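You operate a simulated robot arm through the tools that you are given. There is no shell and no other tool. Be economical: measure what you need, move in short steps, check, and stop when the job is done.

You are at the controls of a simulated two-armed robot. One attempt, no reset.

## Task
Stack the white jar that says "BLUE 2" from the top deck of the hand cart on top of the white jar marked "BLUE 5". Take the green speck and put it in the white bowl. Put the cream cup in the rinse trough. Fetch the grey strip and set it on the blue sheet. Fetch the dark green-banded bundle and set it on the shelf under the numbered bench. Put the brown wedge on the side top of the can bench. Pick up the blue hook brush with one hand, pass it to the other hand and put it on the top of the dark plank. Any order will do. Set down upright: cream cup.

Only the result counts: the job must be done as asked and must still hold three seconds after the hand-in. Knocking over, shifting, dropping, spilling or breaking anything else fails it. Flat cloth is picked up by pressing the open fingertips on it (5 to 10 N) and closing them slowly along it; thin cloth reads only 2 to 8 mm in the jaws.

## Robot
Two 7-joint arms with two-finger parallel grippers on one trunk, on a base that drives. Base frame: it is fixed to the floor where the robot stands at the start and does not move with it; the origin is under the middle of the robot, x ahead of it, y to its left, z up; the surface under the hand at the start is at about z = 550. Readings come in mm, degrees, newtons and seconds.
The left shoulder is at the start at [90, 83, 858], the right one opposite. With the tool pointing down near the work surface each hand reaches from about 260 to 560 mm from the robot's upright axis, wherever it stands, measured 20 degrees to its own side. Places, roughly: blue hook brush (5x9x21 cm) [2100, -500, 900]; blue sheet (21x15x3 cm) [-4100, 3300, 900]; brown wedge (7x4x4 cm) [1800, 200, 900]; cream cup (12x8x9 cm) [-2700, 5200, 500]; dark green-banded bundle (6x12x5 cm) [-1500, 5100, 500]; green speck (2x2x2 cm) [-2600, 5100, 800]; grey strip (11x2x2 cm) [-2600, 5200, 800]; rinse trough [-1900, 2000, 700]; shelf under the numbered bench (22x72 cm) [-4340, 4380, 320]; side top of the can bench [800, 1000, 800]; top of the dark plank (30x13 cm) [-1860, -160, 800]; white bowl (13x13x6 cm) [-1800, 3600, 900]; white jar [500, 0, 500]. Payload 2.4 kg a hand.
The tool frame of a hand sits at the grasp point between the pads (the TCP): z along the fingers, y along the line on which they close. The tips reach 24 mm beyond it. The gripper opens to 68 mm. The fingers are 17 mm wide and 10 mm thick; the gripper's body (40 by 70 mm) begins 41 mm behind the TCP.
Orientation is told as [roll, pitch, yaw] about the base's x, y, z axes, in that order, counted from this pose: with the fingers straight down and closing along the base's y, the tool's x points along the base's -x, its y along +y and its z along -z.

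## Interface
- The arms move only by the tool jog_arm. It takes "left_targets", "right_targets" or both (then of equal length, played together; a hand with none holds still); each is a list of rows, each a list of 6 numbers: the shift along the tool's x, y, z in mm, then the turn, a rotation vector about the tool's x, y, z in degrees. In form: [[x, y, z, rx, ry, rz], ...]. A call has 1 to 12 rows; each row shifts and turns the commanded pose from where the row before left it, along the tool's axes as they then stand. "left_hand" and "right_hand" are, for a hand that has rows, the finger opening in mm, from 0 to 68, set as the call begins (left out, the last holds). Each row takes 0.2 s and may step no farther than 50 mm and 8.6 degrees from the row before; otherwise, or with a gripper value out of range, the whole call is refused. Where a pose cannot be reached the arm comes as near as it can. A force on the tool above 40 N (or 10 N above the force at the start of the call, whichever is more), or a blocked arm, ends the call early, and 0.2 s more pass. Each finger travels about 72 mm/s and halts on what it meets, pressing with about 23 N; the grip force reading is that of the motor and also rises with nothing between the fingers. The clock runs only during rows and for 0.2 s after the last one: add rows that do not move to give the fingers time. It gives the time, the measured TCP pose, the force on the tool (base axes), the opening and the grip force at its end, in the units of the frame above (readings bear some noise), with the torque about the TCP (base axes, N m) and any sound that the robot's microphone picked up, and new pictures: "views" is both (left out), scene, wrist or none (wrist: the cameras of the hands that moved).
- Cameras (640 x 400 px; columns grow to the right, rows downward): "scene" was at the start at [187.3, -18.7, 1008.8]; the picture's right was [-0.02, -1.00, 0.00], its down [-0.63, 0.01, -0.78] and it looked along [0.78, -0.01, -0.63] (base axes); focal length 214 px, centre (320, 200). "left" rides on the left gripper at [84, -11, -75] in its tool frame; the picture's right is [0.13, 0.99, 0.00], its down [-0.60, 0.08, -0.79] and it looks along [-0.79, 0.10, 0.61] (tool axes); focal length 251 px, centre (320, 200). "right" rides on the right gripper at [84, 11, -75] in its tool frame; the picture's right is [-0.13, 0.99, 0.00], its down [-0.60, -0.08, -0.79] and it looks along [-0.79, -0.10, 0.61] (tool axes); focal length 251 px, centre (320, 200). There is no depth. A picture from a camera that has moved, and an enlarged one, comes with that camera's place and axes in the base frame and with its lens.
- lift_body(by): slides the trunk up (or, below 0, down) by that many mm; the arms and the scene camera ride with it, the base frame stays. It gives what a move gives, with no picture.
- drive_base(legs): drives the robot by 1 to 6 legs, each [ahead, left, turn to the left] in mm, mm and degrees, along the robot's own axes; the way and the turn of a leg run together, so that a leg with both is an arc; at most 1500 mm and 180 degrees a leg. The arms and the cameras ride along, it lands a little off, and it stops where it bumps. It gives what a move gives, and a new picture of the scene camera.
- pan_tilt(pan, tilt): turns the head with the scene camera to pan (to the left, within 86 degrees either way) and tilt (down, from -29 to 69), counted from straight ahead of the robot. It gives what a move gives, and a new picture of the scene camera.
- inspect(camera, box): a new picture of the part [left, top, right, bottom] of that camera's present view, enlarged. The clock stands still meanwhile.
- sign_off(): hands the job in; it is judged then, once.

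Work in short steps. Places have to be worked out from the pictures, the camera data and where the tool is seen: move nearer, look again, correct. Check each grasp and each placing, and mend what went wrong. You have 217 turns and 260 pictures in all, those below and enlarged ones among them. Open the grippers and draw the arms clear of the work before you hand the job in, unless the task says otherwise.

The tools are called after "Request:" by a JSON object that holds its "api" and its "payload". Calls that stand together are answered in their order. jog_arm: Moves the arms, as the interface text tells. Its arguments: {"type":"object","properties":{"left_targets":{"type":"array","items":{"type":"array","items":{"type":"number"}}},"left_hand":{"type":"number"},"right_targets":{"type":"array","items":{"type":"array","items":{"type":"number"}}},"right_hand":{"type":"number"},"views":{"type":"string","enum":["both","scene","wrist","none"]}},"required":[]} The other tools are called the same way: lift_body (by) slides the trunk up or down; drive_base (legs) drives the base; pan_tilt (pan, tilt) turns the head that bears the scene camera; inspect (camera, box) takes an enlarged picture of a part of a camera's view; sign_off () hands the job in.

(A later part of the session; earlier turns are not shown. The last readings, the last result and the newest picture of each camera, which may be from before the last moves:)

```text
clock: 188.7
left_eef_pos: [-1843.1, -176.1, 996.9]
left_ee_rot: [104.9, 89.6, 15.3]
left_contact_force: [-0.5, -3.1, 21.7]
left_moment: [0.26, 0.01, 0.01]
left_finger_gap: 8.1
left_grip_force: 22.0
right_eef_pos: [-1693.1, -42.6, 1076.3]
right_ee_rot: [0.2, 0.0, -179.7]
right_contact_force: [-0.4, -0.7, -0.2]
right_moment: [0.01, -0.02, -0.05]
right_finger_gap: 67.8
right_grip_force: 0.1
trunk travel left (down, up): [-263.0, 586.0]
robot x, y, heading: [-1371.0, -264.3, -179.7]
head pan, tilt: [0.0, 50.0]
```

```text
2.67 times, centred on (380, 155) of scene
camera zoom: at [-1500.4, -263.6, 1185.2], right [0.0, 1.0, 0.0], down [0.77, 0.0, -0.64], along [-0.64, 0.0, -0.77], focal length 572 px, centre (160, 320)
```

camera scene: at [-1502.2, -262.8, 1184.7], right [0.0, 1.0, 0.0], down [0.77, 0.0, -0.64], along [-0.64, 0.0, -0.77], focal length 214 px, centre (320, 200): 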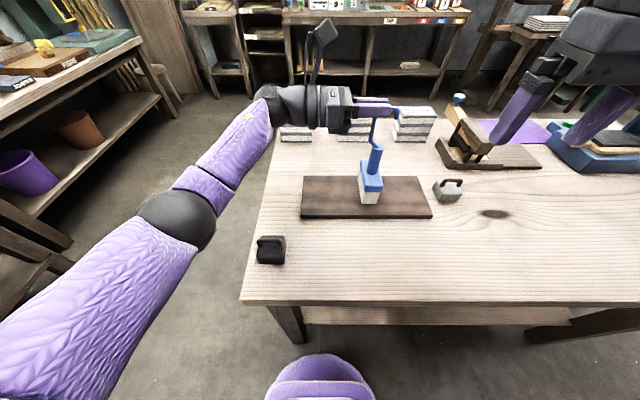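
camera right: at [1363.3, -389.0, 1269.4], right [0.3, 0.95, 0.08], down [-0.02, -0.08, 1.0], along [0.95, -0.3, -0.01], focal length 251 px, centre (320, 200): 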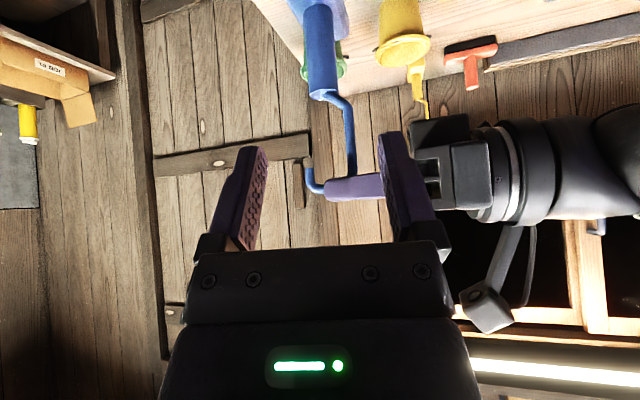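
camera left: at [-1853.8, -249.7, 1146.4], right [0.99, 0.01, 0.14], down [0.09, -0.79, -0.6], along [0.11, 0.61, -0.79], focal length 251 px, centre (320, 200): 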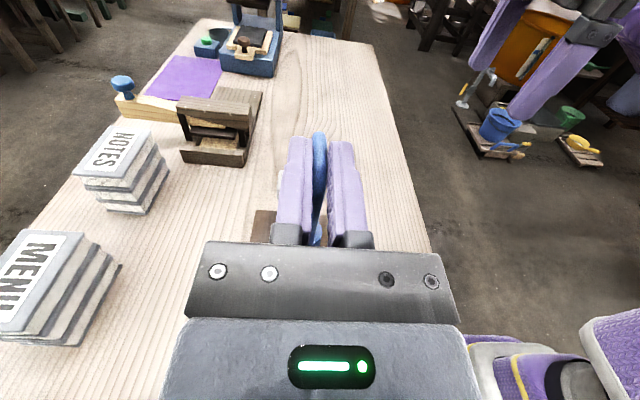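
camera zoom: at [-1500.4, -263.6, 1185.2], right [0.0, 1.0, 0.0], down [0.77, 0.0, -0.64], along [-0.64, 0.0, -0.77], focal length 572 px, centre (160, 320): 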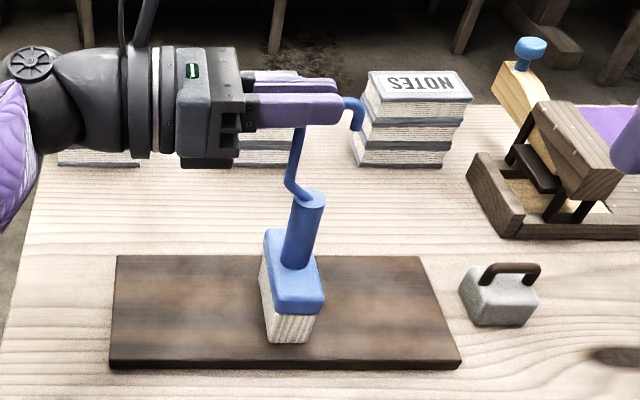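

Seated upright. I relieve the pressure, open, and withdraw along the fingers.

Request:
{"api": "jog_arm", "payload": {"left_targets": [[1.5, 0, 0, 0, 0, 0], [0, 0, 0, 0, 0, 0]], "views": "none"}}

Request:
{"api": "jog_arm", "payload": {"left_targets": [[0, 0, 0, 0, 0, 0], [0, 0, 0, 0, 0, 0], [0, 0, -20, 0, 0, 0], [0, 0, -40, 0, 0, 0], [0, 0, -40, 0, 0, 0], [0, 0, 0, 0, 0, 0]], "left_hand": 30, "views": "scene"}}

Request:
{"api": "inspect", "payload": {"camera": "scene", "box": [280, 80, 480, 230]}}

```text
clock: 189.3
left_eef_pos: [-1843.0, -175.9, 996.1]
left_ee_rot: [74.9, 89.6, -14.8]
left_contact_force: [1.6, -1.2, 14.1]
left_moment: [0.36, 0.01, -0.08]
left_finger_gap: 7.5
left_grip_force: 23.5
right_eef_pos: [-1692.2, -42.6, 1076.6]
right_ee_rot: [0.4, -0.1, -179.7]
right_contact_force: [-0.1, 0.3, -0.1]
right_moment: [-0.04, -0.02, -0.01]
right_finger_gap: 68.2
right_grip_force: 0.0
trunk travel left (down, up): [-263.0, 586.0]
robot x, y, heading: [-1369.9, -262.0, -179.8]
head pan, tilt: [0.0, 50.0]
```

```text
clock: 190.7
left_eef_pos: [-1844.3, -275.6, 997.3]
left_ee_rot: [77.4, 89.6, -12.4]
left_contact_force: [0.5, -0.9, -0.5]
left_moment: [0.0, 0.02, 0.0]
left_finger_gap: 29.9
left_grip_force: 0.0
right_eef_pos: [-1694.1, -44.0, 1075.3]
right_ee_rot: [0.4, 0.0, -179.7]
right_contact_force: [-0.7, 1.1, -0.2]
right_moment: [-0.02, 0.01, -0.02]
right_finger_gap: 68.3
right_grip_force: 0.1
trunk travel left (down, up): [-263.0, 586.0]
robot x, y, heading: [-1365.4, -265.8, -179.8]
head pan, tilt: [0.0, 50.0]
camera scene: at [-1502.1, -263.0, 1184.7], right [0.0, 1.0, 0.0], down [0.77, 0.0, -0.64], along [-0.64, 0.0, -0.77], focal length 214 px, centre (320, 200)
```

scene: 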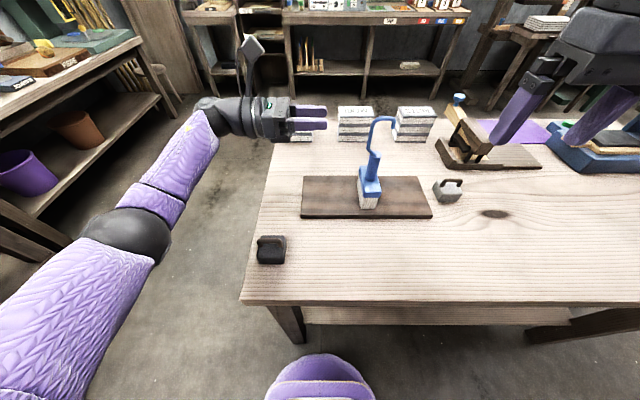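

```text
2.67 times, centred on (380, 155) of scene
camera zoom: at [-1502.1, -263.0, 1184.7], right [0.0, 1.0, 0.0], down [0.77, 0.0, -0.64], along [-0.64, 0.0, -0.77], focal length 572 px, centre (160, 320)
```

zoom: 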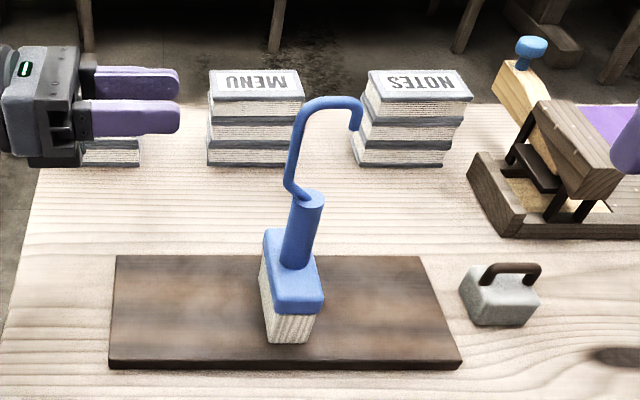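

The brush stands on the plank. I back away, put the left hand back to pointing down, and turn to face +y.

Request:
{"api": "drive_base", "payload": {"legs": [[-420, 0, 0], [0, 0, -90]]}}

Request:
{"api": "jog_arm", "payload": {"left_targets": [[0, 0, 0, 0, -8.5, 0], [0, 0, 0, 0, -8.5, 0], [0, 0, 0, 0, -8.5, 0], [0, 0, 0, 0, -8.5, 0], [0, 0, 0, 0, -8.5, 0], [0, 0, 0, 0, -8.5, 0], [0, 0, 0, 0, -8.5, 0], [0, 0, 0, 0, -8.5, 0], [0, 0, 0, 0, -8.5, 0], [0, 0, 0, 0, -8.5, 0], [0, 0, 0, 0, -5, 0], [0, 0, 0, 0, 0, 8.5]], "left_hand": 68, "views": "none"}}

Request:
{"api": "jog_arm", "payload": {"left_targets": [[0, 0, 0, 0, 0, 8.5], [0, 0, 0, 0, 0, 8.5], [0, 0, 0, 0, 0, 8.5], [0, 0, 0, 0, 0, 8.5], [0, 0, 0, 0, 0, 8.5], [0, 0, 0, 0, 0, 8.5], [0, 0, 0, 0, 0, 8.5], [0, 0, 0, 0, 0, 8.5], [0, 0, 0, 0, 0, 8.5], [0, 0, 0, 0, 0, 5], [0, 0, 0, 0, 0, 0]], "views": "none"}}

Request:
{"api": "pan_tilt", "payload": {"pan": 0, "tilt": 15}}

```text
clock: 197.0
left_eef_pos: [-971.4, 211.1, 997.0]
left_ee_rot: [77.6, 89.5, -101.1]
left_contact_force: [0.1, -0.4, 0.2]
left_moment: [0.02, -0.01, 0.0]
left_finger_gap: 30.1
left_grip_force: 0.0
right_eef_pos: [-734.4, 64.0, 1075.9]
right_ee_rot: [0.4, 0.0, 91.4]
right_contact_force: [-0.8, -0.1, -0.6]
right_moment: [-0.04, -0.02, -0.03]
right_finger_gap: 68.0
right_grip_force: 0.1
trunk travel left (down, up): [-263.0, 586.0]
robot x, y, heading: [-951.2, -260.3, 91.2]
head pan, tilt: [0.0, 50.0]
camera scene: at [-950.8, -127.1, 1184.7], right [1.0, 0.02, 0.0], down [0.02, -0.77, -0.64], along [-0.01, 0.64, -0.77], focal length 214 px, centre (320, 200)
```

scene: 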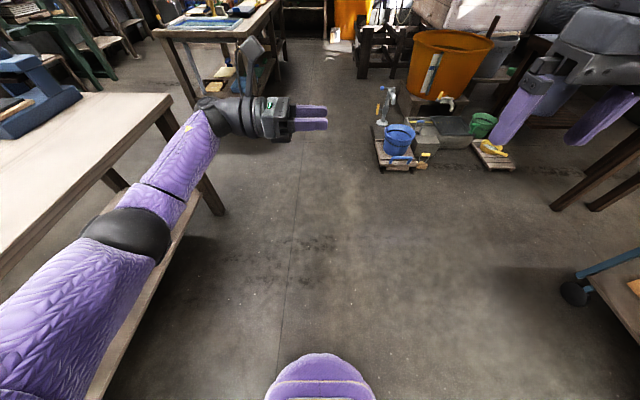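

```text
clock: 199.6
left_eef_pos: [-969.7, 210.7, 997.2]
left_ee_rot: [0.5, -0.2, 172.8]
left_contact_force: [-0.3, -0.2, -0.5]
left_moment: [0.0, -0.03, -0.02]
left_finger_gap: 68.2
left_grip_force: 0.1
right_eef_pos: [-734.8, 64.9, 1074.8]
right_ee_rot: [0.4, 0.0, 91.4]
right_contact_force: [0.0, -0.6, 0.6]
right_moment: [0.01, 0.03, -0.02]
right_finger_gap: 67.7
right_grip_force: 0.1
trunk travel left (down, up): [-263.0, 586.0]
robot x, y, heading: [-949.6, -263.6, 91.5]
head pan, tilt: [0.0, 50.0]
```

```text
clock: 202.0
left_eef_pos: [-971.4, 211.3, 997.5]
left_ee_rot: [0.1, 0.5, 91.3]
left_contact_force: [0.2, 0.2, 0.6]
left_moment: [0.0, 0.01, -0.01]
left_finger_gap: 67.8
left_grip_force: 0.0
right_eef_pos: [-734.8, 65.7, 1076.3]
right_ee_rot: [0.3, 0.0, 91.4]
right_contact_force: [0.3, -0.4, -0.6]
right_moment: [0.02, -0.02, -0.01]
right_finger_gap: 68.0
right_grip_force: 0.0
trunk travel left (down, up): [-263.0, 586.0]
robot x, y, heading: [-949.1, -260.7, 91.3]
head pan, tilt: [0.0, 50.0]
```

```text
clock: 203.0
left_eef_pos: [-970.8, 211.2, 996.5]
left_ee_rot: [0.0, 0.5, 91.4]
left_contact_force: [0.0, -0.4, 0.1]
left_moment: [0.0, -0.01, -0.01]
left_finger_gap: 68.2
left_grip_force: 0.1
right_eef_pos: [-734.9, 65.6, 1076.4]
right_ee_rot: [0.4, -0.1, 91.4]
right_contact_force: [-0.3, -0.1, -0.1]
right_moment: [0.0, 0.03, -0.01]
right_finger_gap: 68.0
right_grip_force: 0.1
trunk travel left (down, up): [-263.0, 586.0]
robot x, y, heading: [-951.5, -262.9, 91.1]
head pan, tilt: [0.0, 15.0]
camera scene: at [-951.1, -110.7, 1238.4], right [1.0, 0.02, 0.0], down [0.01, -0.26, -0.97], along [-0.02, 0.97, -0.26], focal length 214 px, centre (320, 200)
```

scene: 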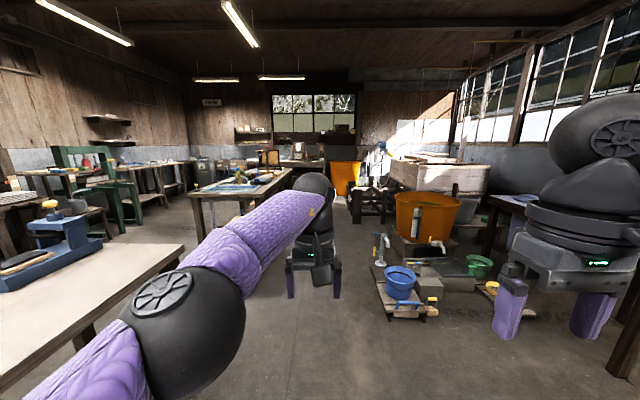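

A clear lane runs along x ≈ −950. I drive 3.5 m up it.

Request:
{"api": "drive_base", "payload": {"legs": [[0, 0, -1], [1500, 0, 0], [1500, 0, 0], [500, 0, 0]]}}

Request:
{"api": "pan_tilt", "payload": {"pan": 40, "tilt": 15}}

```text
clock: 220.5
left_eef_pos: [-982.3, 3742.6, 997.5]
left_ee_rot: [0.2, 0.5, 89.9]
left_contact_force: [-0.4, -0.6, -0.5]
left_moment: [0.01, 0.0, 0.03]
left_finger_gap: 67.9
left_grip_force: 0.1
right_eef_pos: [-749.6, 3591.4, 1075.1]
right_ee_rot: [0.3, 0.0, 89.9]
right_contact_force: [-0.1, 0.0, -0.6]
right_moment: [0.01, -0.02, 0.03]
right_finger_gap: 68.1
right_grip_force: 0.1
trunk travel left (down, up): [-263.0, 586.0]
robot x, y, heading: [-975.6, 3267.4, 90.0]
head pan, tilt: [0.0, 15.0]
camera scene: at [-970.9, 3420.1, 1238.4], right [1.0, 0.0, 0.0], down [0.0, -0.26, -0.97], along [0.0, 0.97, -0.26], focal length 214 px, centre (320, 200)
```

scene: 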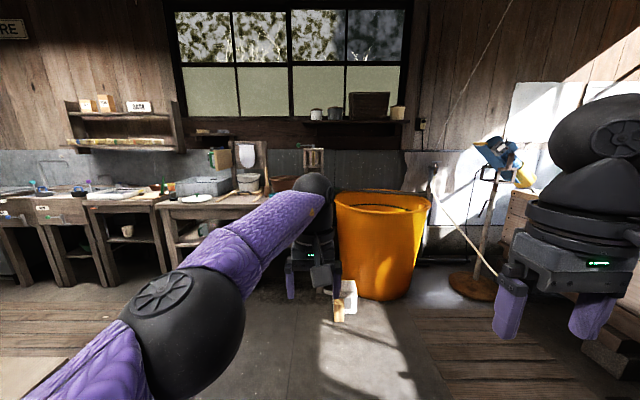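

```text
clock: 221.6
left_eef_pos: [-983.2, 3741.9, 996.8]
left_ee_rot: [0.1, 0.4, 89.8]
left_contact_force: [0.0, 0.3, 0.5]
left_moment: [0.0, -0.01, 0.0]
left_finger_gap: 68.1
left_grip_force: 0.0
right_eef_pos: [-750.3, 3591.7, 1075.5]
right_ee_rot: [0.5, 0.0, 89.9]
right_contact_force: [-1.4, -0.9, -0.8]
right_moment: [0.01, -0.01, 0.02]
right_finger_gap: 68.0
right_grip_force: 0.0
trunk travel left (down, up): [-263.0, 586.0]
robot x, y, heading: [-974.3, 3268.3, 89.7]
head pan, tilt: [40.0, 15.0]
camera scene: at [-1030.9, 3398.3, 1238.5], right [0.77, 0.64, 0.0], down [0.17, -0.2, -0.97], along [-0.62, 0.74, -0.26], focal length 214 px, centre (320, 200)
```

scene: 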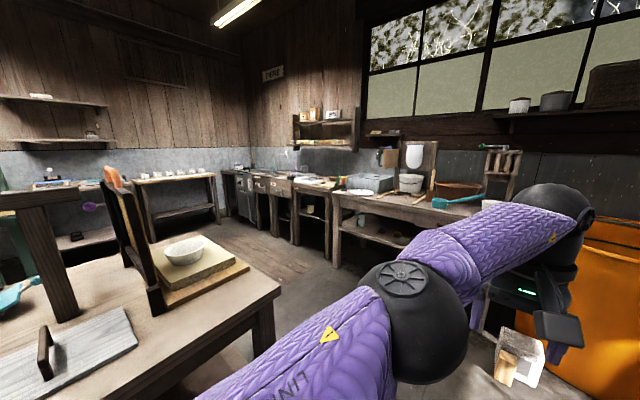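

The white bowl is on the table to the left; the work benches are along the far wall. I drive up and across to stand before the bench near x ≈ −2480.

Request:
{"api": "drive_base", "payload": {"legs": [[950, 0, 0], [0, 1500, 0]]}}

Request:
{"api": "pan_tilt", "payload": {"pan": 0, "tilt": 35}}

```text
clock: 233.6
left_eef_pos: [-2489.0, 4690.0, 998.0]
left_ee_rot: [0.2, 0.5, 90.7]
left_contact_force: [0.1, -0.4, 0.5]
left_moment: [0.0, 0.0, -0.02]
left_finger_gap: 67.7
left_grip_force: 0.0
right_eef_pos: [-2254.4, 4539.7, 1074.9]
right_ee_rot: [0.3, 0.0, 90.6]
right_contact_force: [-0.7, -0.1, 0.4]
right_moment: [0.0, -0.01, 0.03]
right_finger_gap: 67.8
right_grip_force: 0.1
trunk travel left (down, up): [-263.0, 586.0]
robot x, y, heading: [-2476.3, 4214.5, 90.5]
head pan, tilt: [40.0, 15.0]
camera scene: at [-2533.6, 4345.1, 1238.5], right [0.76, 0.65, 0.0], down [0.17, -0.2, -0.97], along [-0.63, 0.73, -0.26], focal length 214 px, centre (320, 200)
```

scene: 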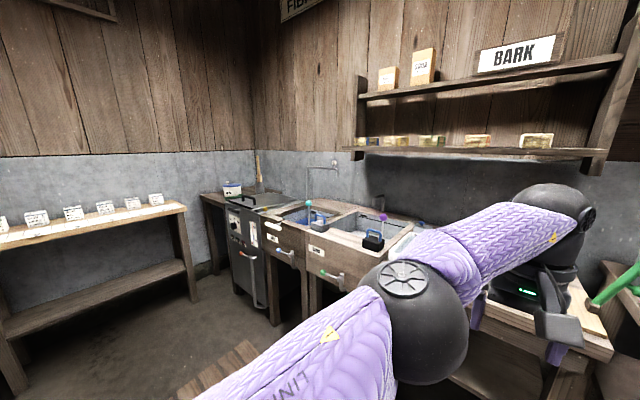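

```text
clock: 234.7
left_eef_pos: [-2488.8, 4690.2, 998.0]
left_ee_rot: [0.1, 0.5, 90.6]
left_contact_force: [0.1, 1.2, -0.4]
left_moment: [0.02, -0.01, -0.02]
left_finger_gap: 67.8
left_grip_force: 0.1
right_eef_pos: [-2254.0, 4541.5, 1075.2]
right_ee_rot: [0.4, 0.1, 90.4]
right_contact_force: [-0.2, -0.4, 0.3]
right_moment: [-0.01, 0.0, 0.0]
right_finger_gap: 68.0
right_grip_force: 0.1
trunk travel left (down, up): [-263.0, 586.0]
robot x, y, heading: [-2472.1, 4219.6, 90.6]
head pan, tilt: [0.0, 35.0]
camera scene: at [-2473.7, 4362.1, 1206.5], right [1.0, 0.01, 0.0], down [0.01, -0.57, -0.82], along [-0.01, 0.82, -0.57], focal length 214 px, centre (320, 200)
```

scene: 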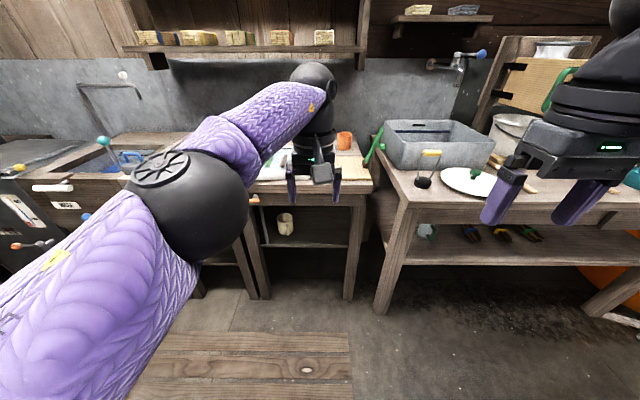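

The cream cup is on the lower shelf of the small table ahead. There is a slatted board on the floor in front of it; I tilt down to judge it, and zoom on the table top.

Request:
{"api": "pan_tilt", "payload": {"pan": 0, "tilt": 66}}

```text
clock: 235.6
left_eef_pos: [-2488.8, 4690.1, 996.2]
left_ee_rot: [0.2, 0.5, 90.5]
left_contact_force: [0.3, 0.3, 0.0]
left_moment: [0.02, 0.04, -0.01]
left_finger_gap: 67.9
left_grip_force: 0.1
right_eef_pos: [-2253.6, 4540.6, 1075.8]
right_ee_rot: [0.4, 0.1, 90.5]
right_contact_force: [-1.0, 0.5, 0.5]
right_moment: [-0.02, -0.01, -0.02]
right_finger_gap: 67.8
right_grip_force: 0.1
trunk travel left (down, up): [-263.0, 586.0]
robot x, y, heading: [-2471.7, 4217.3, 90.5]
head pan, tilt: [0.0, 66.0]
camera scene: at [-2473.4, 4333.5, 1165.6], right [1.0, 0.01, 0.0], down [0.01, -0.91, -0.41], along [0.0, 0.41, -0.91], focal length 214 px, centre (320, 200)
```

scene: 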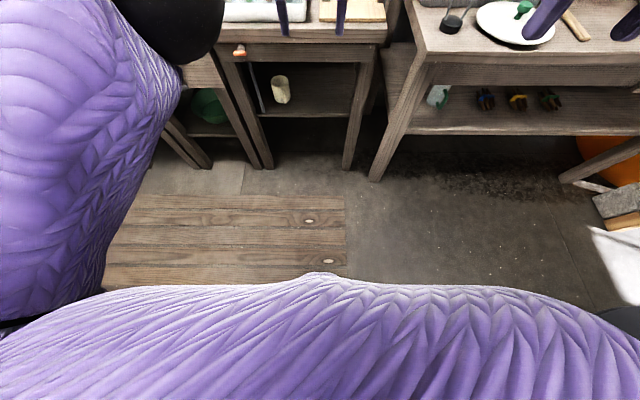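

The slats look flush with the floor. I drive 350 mm closer and view the small table's top.

Request:
{"api": "drive_base", "payload": {"legs": [[350, -60, 0]]}}

Request:
{"api": "pan_tilt", "payload": {"pan": 10, "tilt": 50}}

```text
clock: 237.9
left_eef_pos: [-2430.0, 5044.2, 997.3]
left_ee_rot: [0.1, 0.5, 90.4]
left_contact_force: [-0.7, 0.6, 0.0]
left_moment: [-0.01, 0.0, -0.01]
left_finger_gap: 67.8
left_grip_force: 0.0
right_eef_pos: [-2195.7, 4893.4, 1076.2]
right_ee_rot: [0.4, 0.0, 90.3]
right_contact_force: [-0.7, -0.8, -0.5]
right_moment: [0.0, 0.01, 0.02]
right_finger_gap: 68.2
right_grip_force: 0.0
trunk travel left (down, up): [-263.0, 586.0]
robot x, y, heading: [-2417.1, 4567.9, 90.2]
head pan, tilt: [0.0, 66.0]
camera scene: at [-2415.5, 4687.3, 1165.6], right [1.0, 0.01, 0.0], down [0.01, -0.91, -0.41], along [0.0, 0.41, -0.91], focal length 214 px, centre (320, 200)
```

scene: 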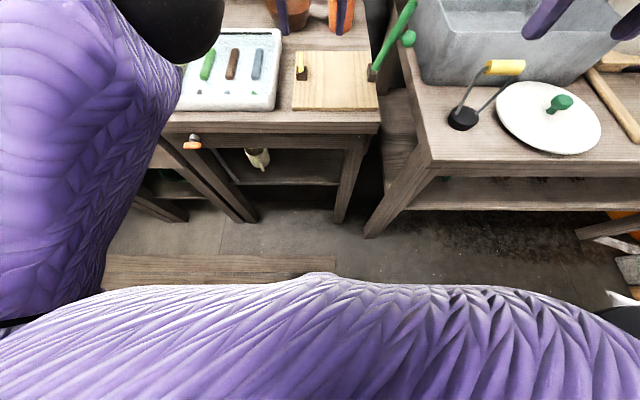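

```text
clock: 238.7
left_eef_pos: [-2430.5, 5043.0, 998.0]
left_ee_rot: [0.1, 0.4, 90.5]
left_contact_force: [0.6, 0.0, 0.1]
left_moment: [0.01, 0.03, 0.0]
left_finger_gap: 67.8
left_grip_force: 0.1
right_eef_pos: [-2196.9, 4894.1, 1076.8]
right_ee_rot: [0.3, 0.1, 90.4]
right_contact_force: [0.4, -0.6, -0.9]
right_moment: [0.01, -0.04, 0.02]
right_finger_gap: 68.0
right_grip_force: 0.0
trunk travel left (down, up): [-263.0, 586.0]
robot x, y, heading: [-2418.1, 4570.8, 90.3]
head pan, tilt: [10.0, 50.0]
camera scene: at [-2428.9, 4703.4, 1184.7], right [0.98, 0.18, 0.0], down [0.14, -0.75, -0.64], along [-0.12, 0.63, -0.77], focal length 214 px, centre (320, 200)
```

scene: 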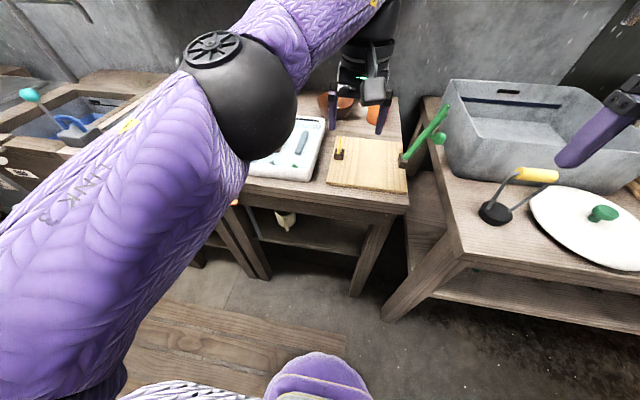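

The white tray holds three strips (green, brown, grey) and specks in front of them. I move the left hand back out of the way and take a zoom.

Request:
{"api": "jog_arm", "payload": {"left_targets": [[40, 25, -10, 0, 0, 0], [40, 25, -10, 0, 0, 0], [40, 25, -10, 0, 0, 0], [0, 0, 0, 0, 0, 0]], "views": "none"}}

Request:
{"api": "pan_tilt", "payload": {"pan": 5, "tilt": 58}}

```text
clock: 239.7
left_eef_pos: [-2504.3, 4924.0, 1027.5]
left_ee_rot: [0.2, 0.6, 90.5]
left_contact_force: [0.5, 0.1, -0.2]
left_moment: [-0.02, -0.02, 0.01]
left_finger_gap: 67.8
left_grip_force: 0.1
right_eef_pos: [-2195.7, 4893.0, 1076.1]
right_ee_rot: [0.3, 0.0, 90.4]
right_contact_force: [0.8, -0.5, -1.4]
right_moment: [0.02, -0.02, 0.04]
right_finger_gap: 68.0
right_grip_force: 0.1
trunk travel left (down, up): [-263.0, 586.0]
robot x, y, heading: [-2418.7, 4569.7, 90.0]
head pan, tilt: [10.0, 50.0]
```

```text
clock: 240.4
left_eef_pos: [-2504.1, 4924.5, 1028.6]
left_ee_rot: [0.0, 0.5, 90.5]
left_contact_force: [-0.6, 0.4, 0.3]
left_moment: [0.03, -0.04, 0.0]
left_finger_gap: 68.1
left_grip_force: 0.1
right_eef_pos: [-2196.7, 4894.1, 1075.7]
right_ee_rot: [0.4, 0.0, 90.4]
right_contact_force: [-0.1, 0.4, 0.1]
right_moment: [-0.03, 0.0, 0.01]
right_finger_gap: 67.8
right_grip_force: 0.0
trunk travel left (down, up): [-263.0, 586.0]
robot x, y, heading: [-2417.0, 4569.7, 90.3]
head pan, tilt: [5.0, 58.0]
camera scene: at [-2421.7, 4696.3, 1174.6], right [1.0, 0.09, 0.0], down [0.08, -0.84, -0.53], along [-0.05, 0.53, -0.85], focal length 214 px, centre (320, 200)
```

scene: 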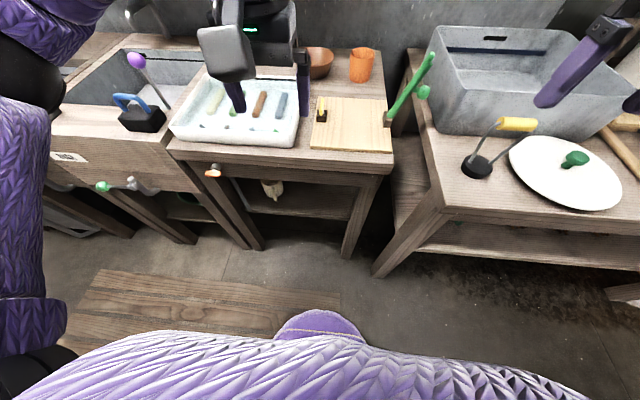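

Request:
{"api": "inspect", "payload": {"camera": "scene", "box": [160, 70, 340, 160]}}

```text
3.56 times, centred on (250, 115) of scene
camera zoom: at [-2421.7, 4696.3, 1174.6], right [1.0, 0.09, 0.0], down [0.08, -0.84, -0.53], along [-0.05, 0.53, -0.85], focal length 763 px, centre (569, 502)
```

zoom: 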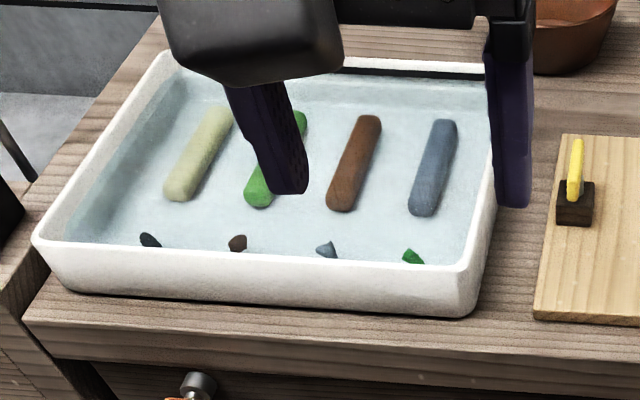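

Green speck ≈ [-2569, 5103], grey strip ≈ [-2572, 5204]. I drive 190 mm closer so both come within the left hand's reach.

Request:
{"api": "drive_base", "payload": {"legs": [[190, 0, 0]]}}

Request:
{"api": "jog_arm", "payload": {"left_targets": [[30, 20, 20, 0, 0, 0], [30, 20, 20, 0, 0, 0], [0, 10, 30, 0, 0, 0], [0, 0, 30, 0, 0, 0], [0, 0, 0, 0, 0, 0]], "views": "wrist"}}

```text
clock: 242.0
left_eef_pos: [-2504.6, 5113.4, 1028.8]
left_ee_rot: [0.1, 0.4, 90.4]
left_contact_force: [0.0, 0.7, 0.2]
left_moment: [-0.03, 0.0, 0.0]
left_finger_gap: 68.0
left_grip_force: 0.0
right_eef_pos: [-2196.7, 5082.0, 1074.8]
right_ee_rot: [0.4, 0.0, 90.4]
right_contact_force: [0.0, 0.2, 0.0]
right_moment: [0.02, -0.02, -0.02]
right_finger_gap: 68.0
right_grip_force: 0.1
trunk travel left (down, up): [-263.0, 586.0]
robot x, y, heading: [-2419.4, 4758.3, 90.5]
head pan, tilt: [5.0, 58.0]
camera scene: at [-2422.6, 4885.8, 1174.5], right [1.0, 0.09, 0.0], down [0.08, -0.84, -0.53], along [-0.05, 0.53, -0.85], focal length 214 px, centre (320, 200)
```

scene: 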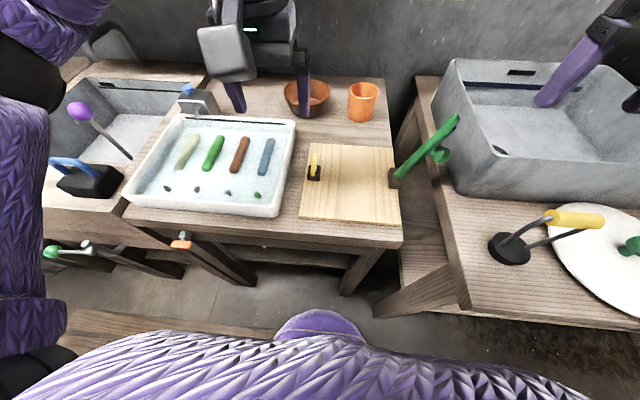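

```text
clock: 243.2
left_eef_pos: [-2555.2, 5051.8, 926.3]
left_ee_rot: [0.1, 0.4, 90.4]
left_contact_force: [0.2, 0.3, 0.2]
left_moment: [0.02, -0.02, -0.01]
left_finger_gap: 68.4
left_grip_force: 0.1
right_eef_pos: [-2197.0, 5083.7, 1076.2]
right_ee_rot: [0.5, 0.0, 90.4]
right_contact_force: [-0.2, 0.5, -0.1]
right_moment: [-0.01, 0.01, 0.02]
right_finger_gap: 68.0
right_grip_force: 0.1
trunk travel left (down, up): [-263.0, 586.0]
robot x, y, heading: [-2416.8, 4756.5, 90.1]
head pan, tilt: [5.0, 58.0]
camera left: at [-2541.2, 4969.0, 1005.0], right [-0.99, -0.14, 0.0], down [-0.08, 0.61, 0.79], along [-0.11, 0.78, -0.61], focal length 251 px, centre (320, 200)
```

left: 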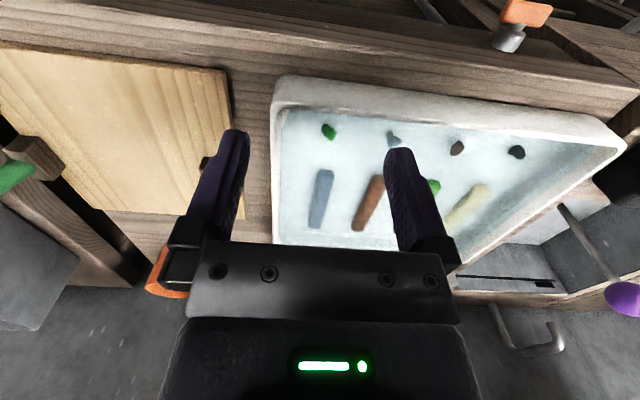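

Speck at ≈[-2569, 5109], strip at ≈[-2575, 5205]. I position the left hand over the speck with a 36 mm opening.

Request:
{"api": "jog_arm", "payload": {"left_targets": [[-28.5, 7, 16, 0, 0, 0], [-28.5, 7, 25, 0, 0, 0], [0, 0, 25, 0, 0, 0], [0, 0, 0, 0, 0, 0]], "left_hand": 36, "views": "wrist"}}

```text
clock: 244.2
left_eef_pos: [-2568.3, 5110.3, 860.4]
left_ee_rot: [0.0, 0.5, 90.4]
left_contact_force: [0.2, -1.3, -0.3]
left_moment: [-0.01, 0.01, 0.01]
left_finger_gap: 36.1
left_grip_force: 0.0
right_eef_pos: [-2196.5, 5083.8, 1075.9]
right_ee_rot: [0.4, 0.1, 90.4]
right_contact_force: [0.0, 0.2, 0.1]
right_moment: [0.0, -0.01, -0.01]
right_finger_gap: 68.1
right_grip_force: 0.1
trunk travel left (down, up): [-263.0, 586.0]
robot x, y, heading: [-2418.1, 4760.0, 90.4]
head pan, tilt: [5.0, 58.0]
camera left: at [-2555.3, 5026.6, 938.6], right [-0.99, -0.14, 0.0], down [-0.08, 0.61, 0.79], along [-0.11, 0.78, -0.62], focal length 251 px, centre (320, 200)
```

left: 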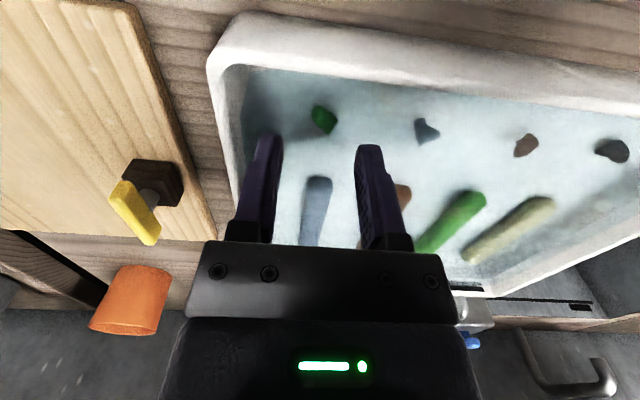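

Centred within 2 mm. I descend to the tray floor in small steps.

Request:
{"api": "jog_arm", "payload": {"left_targets": [[0, 2, 10, 0, 0, 0], [0, 0, 8, 0, 0, 0], [0, 0, 4, 0, 0, 0], [0, 0, 0, 0, 0, 0]], "views": "wrist"}}

```text
clock: 245.2
left_eef_pos: [-2570.5, 5108.1, 840.1]
left_ee_rot: [0.1, 0.4, 90.4]
left_contact_force: [0.3, -0.3, -0.7]
left_moment: [-0.01, 0.0, 0.0]
left_finger_gap: 35.7
left_grip_force: 0.1
right_eef_pos: [-2197.4, 5082.7, 1075.5]
right_ee_rot: [0.4, 0.0, 90.5]
right_contact_force: [-0.1, -0.5, -0.3]
right_moment: [-0.01, 0.01, 0.01]
right_finger_gap: 67.7
right_grip_force: 0.1
trunk travel left (down, up): [-263.0, 586.0]
robot x, y, heading: [-2418.3, 4759.0, 90.5]
head pan, tilt: [5.0, 58.0]
camera left: at [-2557.0, 5025.6, 917.4], right [-0.99, -0.14, 0.0], down [-0.08, 0.61, 0.79], along [-0.11, 0.78, -0.62], focal length 251 px, centre (320, 200)
```

left: 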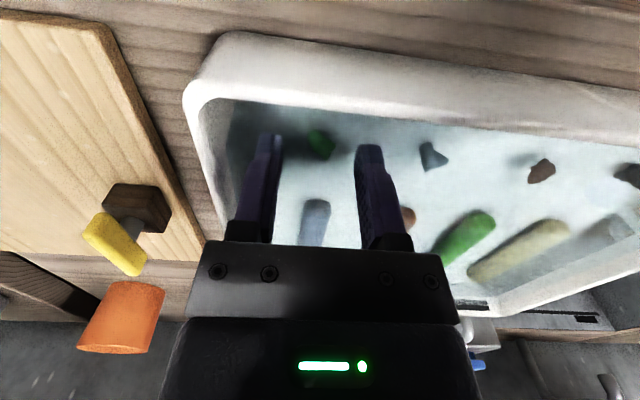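

Request:
{"api": "jog_arm", "payload": {"left_targets": [[0, 0, 4, 0, 0, 0], [0, 0, 4, 0, 0, 0], [0, 0, 3, 0, 0, 0], [0, 0, 3, 0, 0, 0]], "views": "wrist"}}

```text
clock: 246.3
left_eef_pos: [-2569.8, 5108.5, 830.0]
left_ee_rot: [0.0, -0.1, 90.4]
left_contact_force: [-1.7, -7.3, 22.4]
left_moment: [-0.31, 0.15, 0.1]
left_finger_gap: 35.6
left_grip_force: 0.0
right_eef_pos: [-2197.0, 5081.2, 1075.2]
right_ee_rot: [0.3, -0.1, 90.4]
right_contact_force: [0.3, 0.1, 0.5]
right_moment: [-0.02, 0.02, -0.05]
right_finger_gap: 68.0
right_grip_force: 0.0
trunk travel left (down, up): [-263.0, 586.0]
robot x, y, heading: [-2418.3, 4757.4, 90.3]
head pan, tilt: [5.0, 58.0]
stopped in row 4 (left hand): the force on the tool passed its limit at 43 N (the readings are from after the stop); the commanded pose is now the measured one
camera left: at [-2556.7, 5024.6, 906.5], right [-0.99, -0.14, 0.0], down [-0.08, 0.6, 0.79], along [-0.11, 0.79, -0.61], focal length 251 px, centre (320, 200)
```

left: 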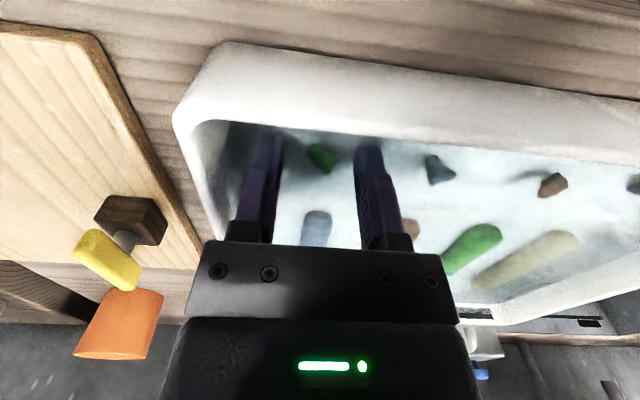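

Floor found (TCP 830). I rise 2 mm and close on the speck.

Request:
{"api": "jog_arm", "payload": {"left_targets": [[0, 0, -3, 0, 0, 0], [0, 0, 0, 0, 0, 0]], "views": "none"}}

Request:
{"api": "jog_arm", "payload": {"left_targets": [[0, 0, 0, 0, 0, 0], [0, 0, 0, 0, 0, 0], [0, 0, 0, 0, 0, 0], [0, 0, -30, 0, 0, 0], [0, 0, -40, 0, 0, 0], [0, 0, 0, 0, 0, 0]], "left_hand": 0, "views": "wrist"}}

```text
clock: 246.9
left_eef_pos: [-2570.5, 5109.1, 831.0]
left_ee_rot: [0.1, 0.1, 90.4]
left_contact_force: [-0.3, 0.1, 0.3]
left_moment: [0.01, 0.01, 0.02]
left_finger_gap: 36.1
left_grip_force: 0.1
right_eef_pos: [-2196.3, 5082.5, 1075.2]
right_ee_rot: [0.3, 0.0, 90.4]
right_contact_force: [0.5, 0.0, 0.6]
right_moment: [-0.03, 0.02, 0.03]
right_finger_gap: 68.0
right_grip_force: 0.0
trunk travel left (down, up): [-263.0, 586.0]
robot x, y, heading: [-2419.9, 4758.7, 90.2]
head pan, tilt: [5.0, 58.0]
```

```text
clock: 248.3
left_eef_pos: [-2571.1, 5108.6, 902.7]
left_ee_rot: [0.0, 0.0, 90.4]
left_contact_force: [-0.5, -0.4, 0.0]
left_moment: [0.0, 0.01, -0.03]
left_finger_gap: 11.5
left_grip_force: 23.1
right_eef_pos: [-2197.4, 5083.4, 1074.7]
right_ee_rot: [0.4, 0.0, 90.4]
right_contact_force: [-0.1, 0.0, -0.3]
right_moment: [0.01, -0.01, 0.03]
right_finger_gap: 68.0
right_grip_force: 0.0
trunk travel left (down, up): [-263.0, 586.0]
robot x, y, heading: [-2418.3, 4758.6, 90.4]
head pan, tilt: [5.0, 58.0]
camera left: at [-2556.5, 5025.8, 978.5], right [-0.99, -0.14, 0.0], down [-0.08, 0.6, 0.79], along [-0.11, 0.78, -0.61], focal length 251 px, centre (320, 200)
```

left: 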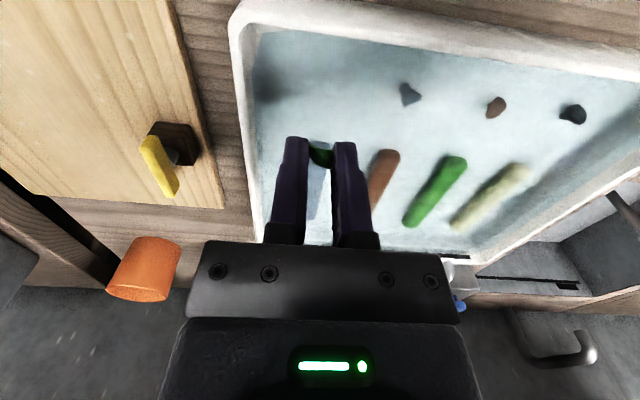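

Speck held (11.5 mm). Next the cup on the lower shelf: I raise the left hand, back off and lower the trunk to see under the table.

Request:
{"api": "jog_arm", "payload": {"left_targets": [[20, 0, -40, 0, 0, 0], [30, 0, -35, 0, 0, 0], [30, 0, -35, 0, 0, 0], [0, 0, 0, 0, 0, 0]], "views": "none"}}

Request:
{"api": "drive_base", "payload": {"legs": [[-450, 0, 0], [0, 330, 0]]}}

Request:
{"api": "lift_body", "payload": {"by": -230}}

Request:
{"api": "pan_tilt", "payload": {"pan": -10, "tilt": 28}}

```text
clock: 249.3
left_eef_pos: [-2569.2, 5029.7, 1012.1]
left_ee_rot: [-0.1, 0.1, 90.4]
left_contact_force: [-0.1, 0.1, -0.2]
left_moment: [-0.01, 0.02, -0.02]
left_finger_gap: 11.5
left_grip_force: 23.0
right_eef_pos: [-2195.9, 5083.8, 1076.1]
right_ee_rot: [0.4, 0.0, 90.4]
right_contact_force: [0.8, -0.8, -0.4]
right_moment: [0.01, 0.03, 0.0]
right_finger_gap: 68.1
right_grip_force: 0.1
trunk travel left (down, up): [-263.0, 586.0]
robot x, y, heading: [-2417.1, 4759.2, 90.2]
head pan, tilt: [5.0, 58.0]
```

```text
clock: 253.8
left_eef_pos: [-2897.5, 4576.7, 1012.2]
left_ee_rot: [0.0, 0.1, 90.3]
left_contact_force: [-0.5, 0.3, 0.6]
left_moment: [0.0, -0.03, -0.01]
left_finger_gap: 11.4
left_grip_force: 22.9
right_eef_pos: [-2526.6, 4630.4, 1076.3]
right_ee_rot: [0.3, 0.0, 90.3]
right_contact_force: [0.4, 0.7, -0.5]
right_moment: [0.0, 0.01, -0.02]
right_finger_gap: 68.2
right_grip_force: 0.1
trunk travel left (down, up): [-263.0, 586.0]
robot x, y, heading: [-2751.8, 4305.6, 90.3]
head pan, tilt: [5.0, 58.0]
camera scene: at [-2751.2, 4431.6, 1174.6], right [1.0, 0.09, 0.0], down [0.08, -0.84, -0.53], along [-0.05, 0.53, -0.85], focal length 214 px, centre (320, 200)
```

scene: 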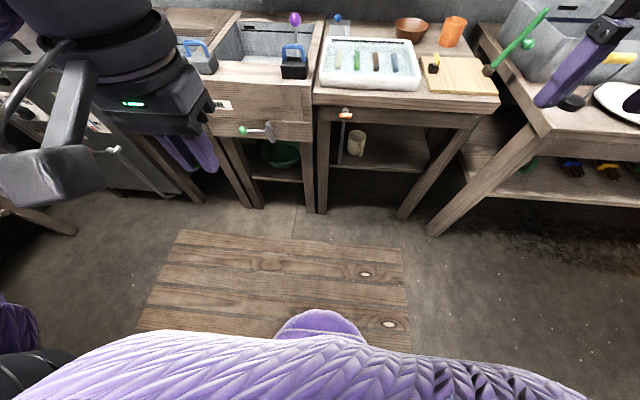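

```text
clock: 256.2
left_eef_pos: [-2897.1, 4576.7, 782.3]
left_ee_rot: [0.0, 0.1, 90.4]
left_contact_force: [-1.0, -0.4, -0.3]
left_moment: [0.0, 0.02, 0.03]
left_finger_gap: 11.5
left_grip_force: 22.9
right_eef_pos: [-2525.2, 4629.2, 846.2]
right_ee_rot: [0.4, -0.1, 90.4]
right_contact_force: [0.3, 0.0, -0.2]
right_moment: [0.01, 0.0, 0.0]
right_finger_gap: 67.9
right_grip_force: 0.1
trunk travel left (down, up): [-33.0, 816.0]
robot x, y, heading: [-2741.8, 4306.9, 90.2]
head pan, tilt: [5.0, 58.0]
```

```text
clock: 257.2
left_eef_pos: [-2898.4, 4575.5, 780.8]
left_ee_rot: [0.0, 0.1, 90.4]
left_contact_force: [0.5, -0.8, 0.2]
left_moment: [-0.01, 0.03, 0.0]
left_finger_gap: 11.4
left_grip_force: 22.9
right_eef_pos: [-2526.0, 4629.2, 845.6]
right_ee_rot: [0.5, 0.0, 90.4]
right_contact_force: [0.1, 0.3, -0.2]
right_moment: [0.01, -0.02, 0.01]
right_finger_gap: 68.2
right_grip_force: 0.1
trunk travel left (down, up): [-33.0, 816.0]
robot x, y, heading: [-2743.9, 4302.4, 90.5]
head pan, tilt: [-10.0, 28.0]
camera scene: at [-2729.8, 4522.6, 980.6], right [0.99, -0.17, 0.0], down [-0.08, -0.46, -0.88], along [0.15, 0.87, -0.47], focal length 214 px, centre (320, 200)
```

scene: 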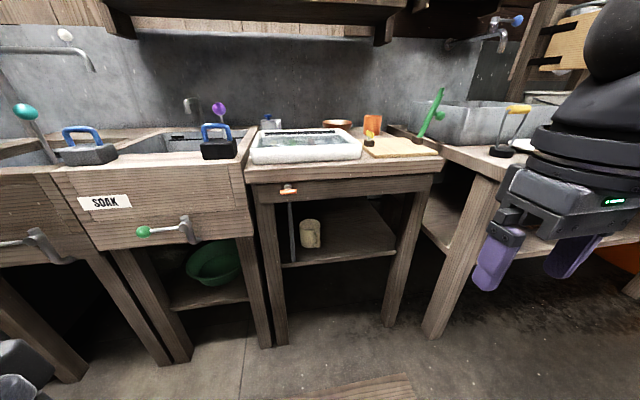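

Request:
{"api": "inspect", "payload": {"camera": "scene", "box": [250, 160, 410, 290]}}

```text
3.08 times, centred on (330, 225) of scene
camera zoom: at [-2729.8, 4522.6, 980.6], right [0.99, -0.17, 0.0], down [-0.08, -0.46, -0.88], along [0.15, 0.87, -0.47], focal length 660 px, centre (289, 123)
```

zoom: 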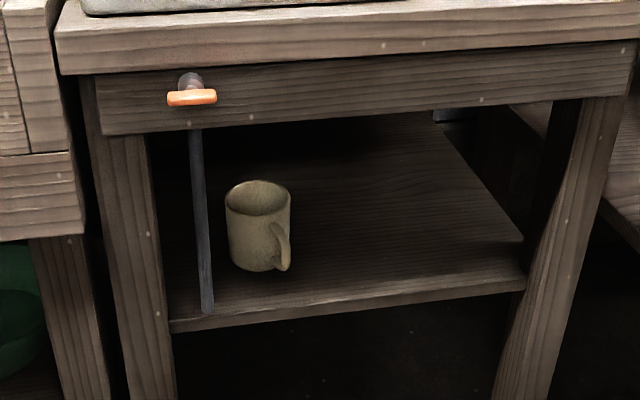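

The mug's handle points to the front right. I plan to take it by the handle with the right hand slanted 45° (yaw 110°). First I set that orientation, then drive in.

Request:
{"api": "jog_arm", "payload": {"right_targets": [[0, 0, 0, 0, 0, -7], [0, 0, 0, 0, 0, -7], [0, 0, 0, 0, 0, -6], [0, 0, 0, 0, -8, 0], [0, 0, 0, 0, -8, 0], [0, 0, 0, 0, -8, 0], [0, 0, 0, 0, -8, 0], [0, 0, 0, 0, -8, 0], [0, 0, 0, 0, -5, 0], [0, 0, 0, 0, 0, 0]], "views": "none"}}

Request:
{"api": "drive_base", "payload": {"legs": [[230, 0, 0]]}}

```text
clock: 259.4
left_eef_pos: [-2897.9, 4576.1, 780.6]
left_ee_rot: [0.0, 0.1, 90.5]
left_contact_force: [0.6, 0.1, 1.3]
left_moment: [0.03, 0.05, 0.01]
left_finger_gap: 11.7
left_grip_force: 23.1
right_eef_pos: [-2524.9, 4628.5, 845.9]
right_ee_rot: [0.6, -45.2, 110.2]
right_contact_force: [-0.3, 0.4, 0.5]
right_moment: [-0.03, 0.01, 0.01]
right_finger_gap: 67.9
right_grip_force: 0.0
trunk travel left (down, up): [-33.0, 816.0]
robot x, y, heading: [-2741.6, 4305.1, 90.3]
head pan, tilt: [-10.0, 28.0]
```

```text
clock: 261.1
left_eef_pos: [-2899.9, 4807.5, 782.0]
left_ee_rot: [-0.1, 0.1, 90.6]
left_contact_force: [-0.3, -0.4, 0.8]
left_moment: [0.01, 0.0, 0.02]
left_finger_gap: 11.4
left_grip_force: 23.5
right_eef_pos: [-2527.0, 4861.3, 844.0]
right_ee_rot: [0.5, -45.2, 110.1]
right_contact_force: [0.2, 0.0, -0.4]
right_moment: [-0.01, -0.02, -0.02]
right_finger_gap: 67.9
right_grip_force: 0.0
trunk travel left (down, up): [-33.0, 816.0]
robot x, y, heading: [-2750.8, 4536.5, 90.2]
head pan, tilt: [-10.0, 28.0]
camera scene: at [-2731.3, 4753.8, 980.7], right [0.99, -0.17, 0.0], down [-0.08, -0.46, -0.88], along [0.15, 0.87, -0.47], focal length 214 px, centre (320, 200)
```

scene: 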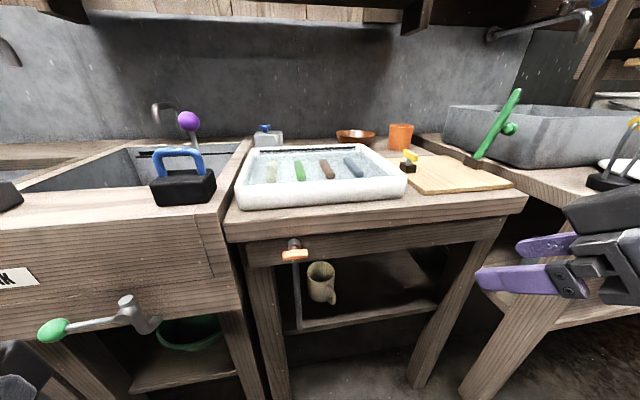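

I lower the right hand in front of the table to cup height.

Request:
{"api": "jog_arm", "payload": {"right_targets": [[29.6, 0, 29.4, 0, 0, 0], [29.6, 0, 29.4, 0, 0, 0], [29.6, 0, 29.4, 0, 0, 0], [29.6, 0, 29.4, 0, 0, 0], [29.6, 0, 29.4, 0, 0, 0], [29.6, 0, 29.4, 0, 0, 0], [0, 20, 0, 0, 0, 0], [0, 20, 0, 0, 0, 0], [0, 0, 0, 0, 0, 0]], "views": "wrist"}}

```text
clock: 263.1
left_eef_pos: [-2898.6, 4806.5, 781.0]
left_ee_rot: [0.0, 0.1, 90.5]
left_contact_force: [-0.4, -0.2, -0.7]
left_moment: [0.05, -0.01, 0.03]
left_finger_gap: 11.5
left_grip_force: 23.3
right_eef_pos: [-2527.9, 4890.0, 606.0]
right_ee_rot: [0.6, -45.2, 110.1]
right_contact_force: [0.0, 0.3, -0.6]
right_moment: [0.01, 0.02, 0.03]
right_finger_gap: 68.0
right_grip_force: 0.0
right hand out of reach, approached as far as the arm can: row 1, 2, 3, 4, 8
trunk travel left (down, up): [-33.0, 816.0]
robot x, y, heading: [-2745.5, 4533.7, 90.2]
head pan, tilt: [-10.0, 28.0]
camera right: at [-2498.8, 4783.2, 599.5], right [-0.96, -0.26, 0.1], down [0.13, -0.1, 0.99], along [-0.25, 0.96, 0.13], focal length 251 px, centre (320, 200)
```

right: 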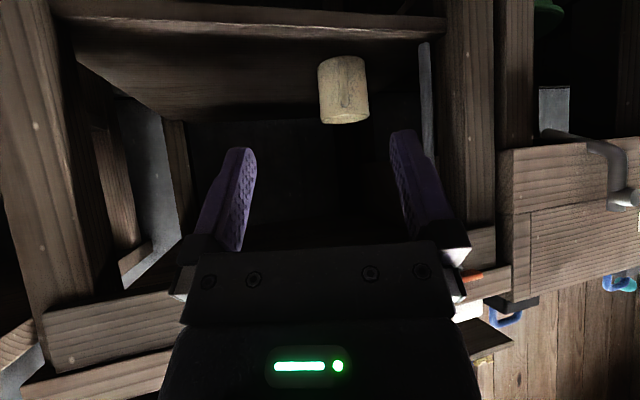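

Request:
{"api": "inspect", "payload": {"camera": "right", "box": [280, 30, 440, 150]}}

```text
3.33 times, centred on (360, 90) of right
camera zoom: at [-2498.8, 4783.2, 599.5], right [-0.96, -0.26, 0.1], down [0.13, -0.1, 0.99], along [-0.25, 0.96, 0.13], focal length 838 px, centre (187, 567)
```

zoom: 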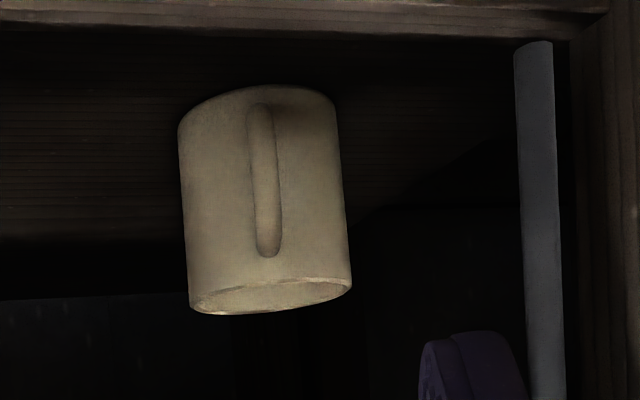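

Combining both views: mug centre ≈ [-2655, 5173], rim z ≈ 529, handle facing my hand at ≈ [-2630, 5110, 490]. I drive 120 mm nearer and move to the pre-grasp point.

Request:
{"api": "drive_base", "payload": {"legs": [[120, 0, 0]]}}

```text
clock: 264.4
left_eef_pos: [-2900.6, 4925.9, 783.2]
left_ee_rot: [0.0, 0.1, 90.4]
left_contact_force: [0.8, -0.2, 0.4]
left_moment: [0.0, 0.02, 0.02]
left_finger_gap: 11.4
left_grip_force: 22.9
right_eef_pos: [-2527.8, 5009.4, 605.2]
right_ee_rot: [0.4, -45.2, 110.1]
right_contact_force: [-0.5, 0.3, 0.0]
right_moment: [0.01, -0.02, 0.01]
right_finger_gap: 68.0
right_grip_force: 0.2
trunk travel left (down, up): [-33.0, 816.0]
robot x, y, heading: [-2746.5, 4653.8, 90.2]
head pan, tilt: [-10.0, 28.0]
camera scene: at [-2731.9, 4871.6, 980.7], right [0.99, -0.17, 0.0], down [-0.08, -0.46, -0.88], along [0.15, 0.87, -0.47], focal length 214 px, centre (320, 200)
```

scene: 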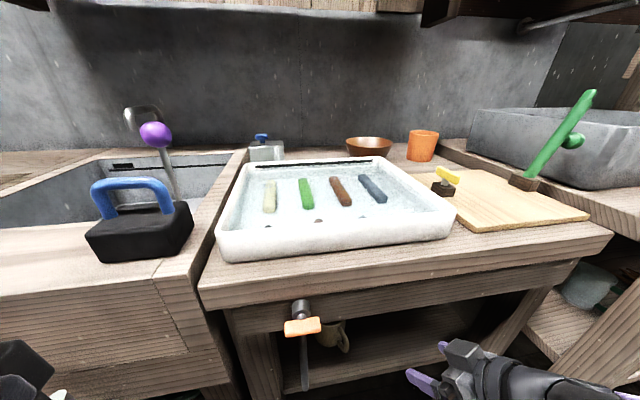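

Request:
{"api": "jog_arm", "payload": {"right_targets": [[0, 30, 20, 0, 0, 0], [0, 30, 20, 0, 0, 0], [-6, 0, 25, 0, 0, 0], [-6, 0, 25, 0, 0, 0], [0, 0, 0, 0, 0, 0]], "views": "wrist"}}

```text
clock: 265.6
left_eef_pos: [-2900.0, 4926.5, 782.4]
left_ee_rot: [0.0, 0.1, 90.4]
left_contact_force: [-0.1, -0.4, -0.1]
left_moment: [-0.02, -0.02, -0.03]
left_finger_gap: 11.6
left_grip_force: 22.6
right_eef_pos: [-2604.1, 5059.2, 552.4]
right_ee_rot: [0.5, -45.2, 110.0]
right_contact_force: [0.3, 0.1, -0.2]
right_moment: [0.01, 0.05, 0.01]
right_finger_gap: 67.7
right_grip_force: 0.1
right hand out of reach, approached as far as the arm can: row 1
trunk travel left (down, up): [-33.0, 816.0]
robot x, y, heading: [-2750.4, 4653.2, 90.2]
head pan, tilt: [-10.0, 28.0]
camera right: at [-2573.9, 4950.8, 545.5], right [-0.96, -0.26, 0.1], down [0.13, -0.1, 0.99], along [-0.25, 0.96, 0.13], focal length 251 px, centre (320, 200)
```

right: 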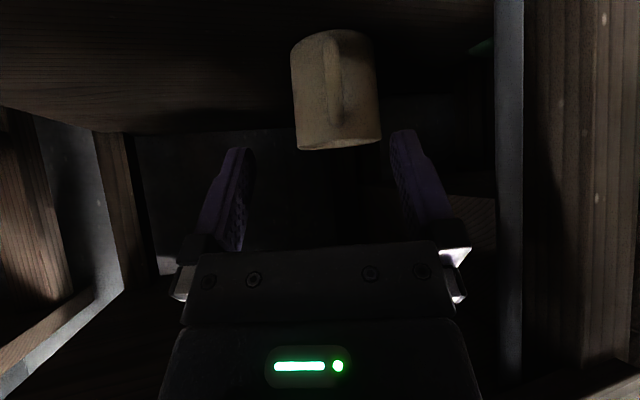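

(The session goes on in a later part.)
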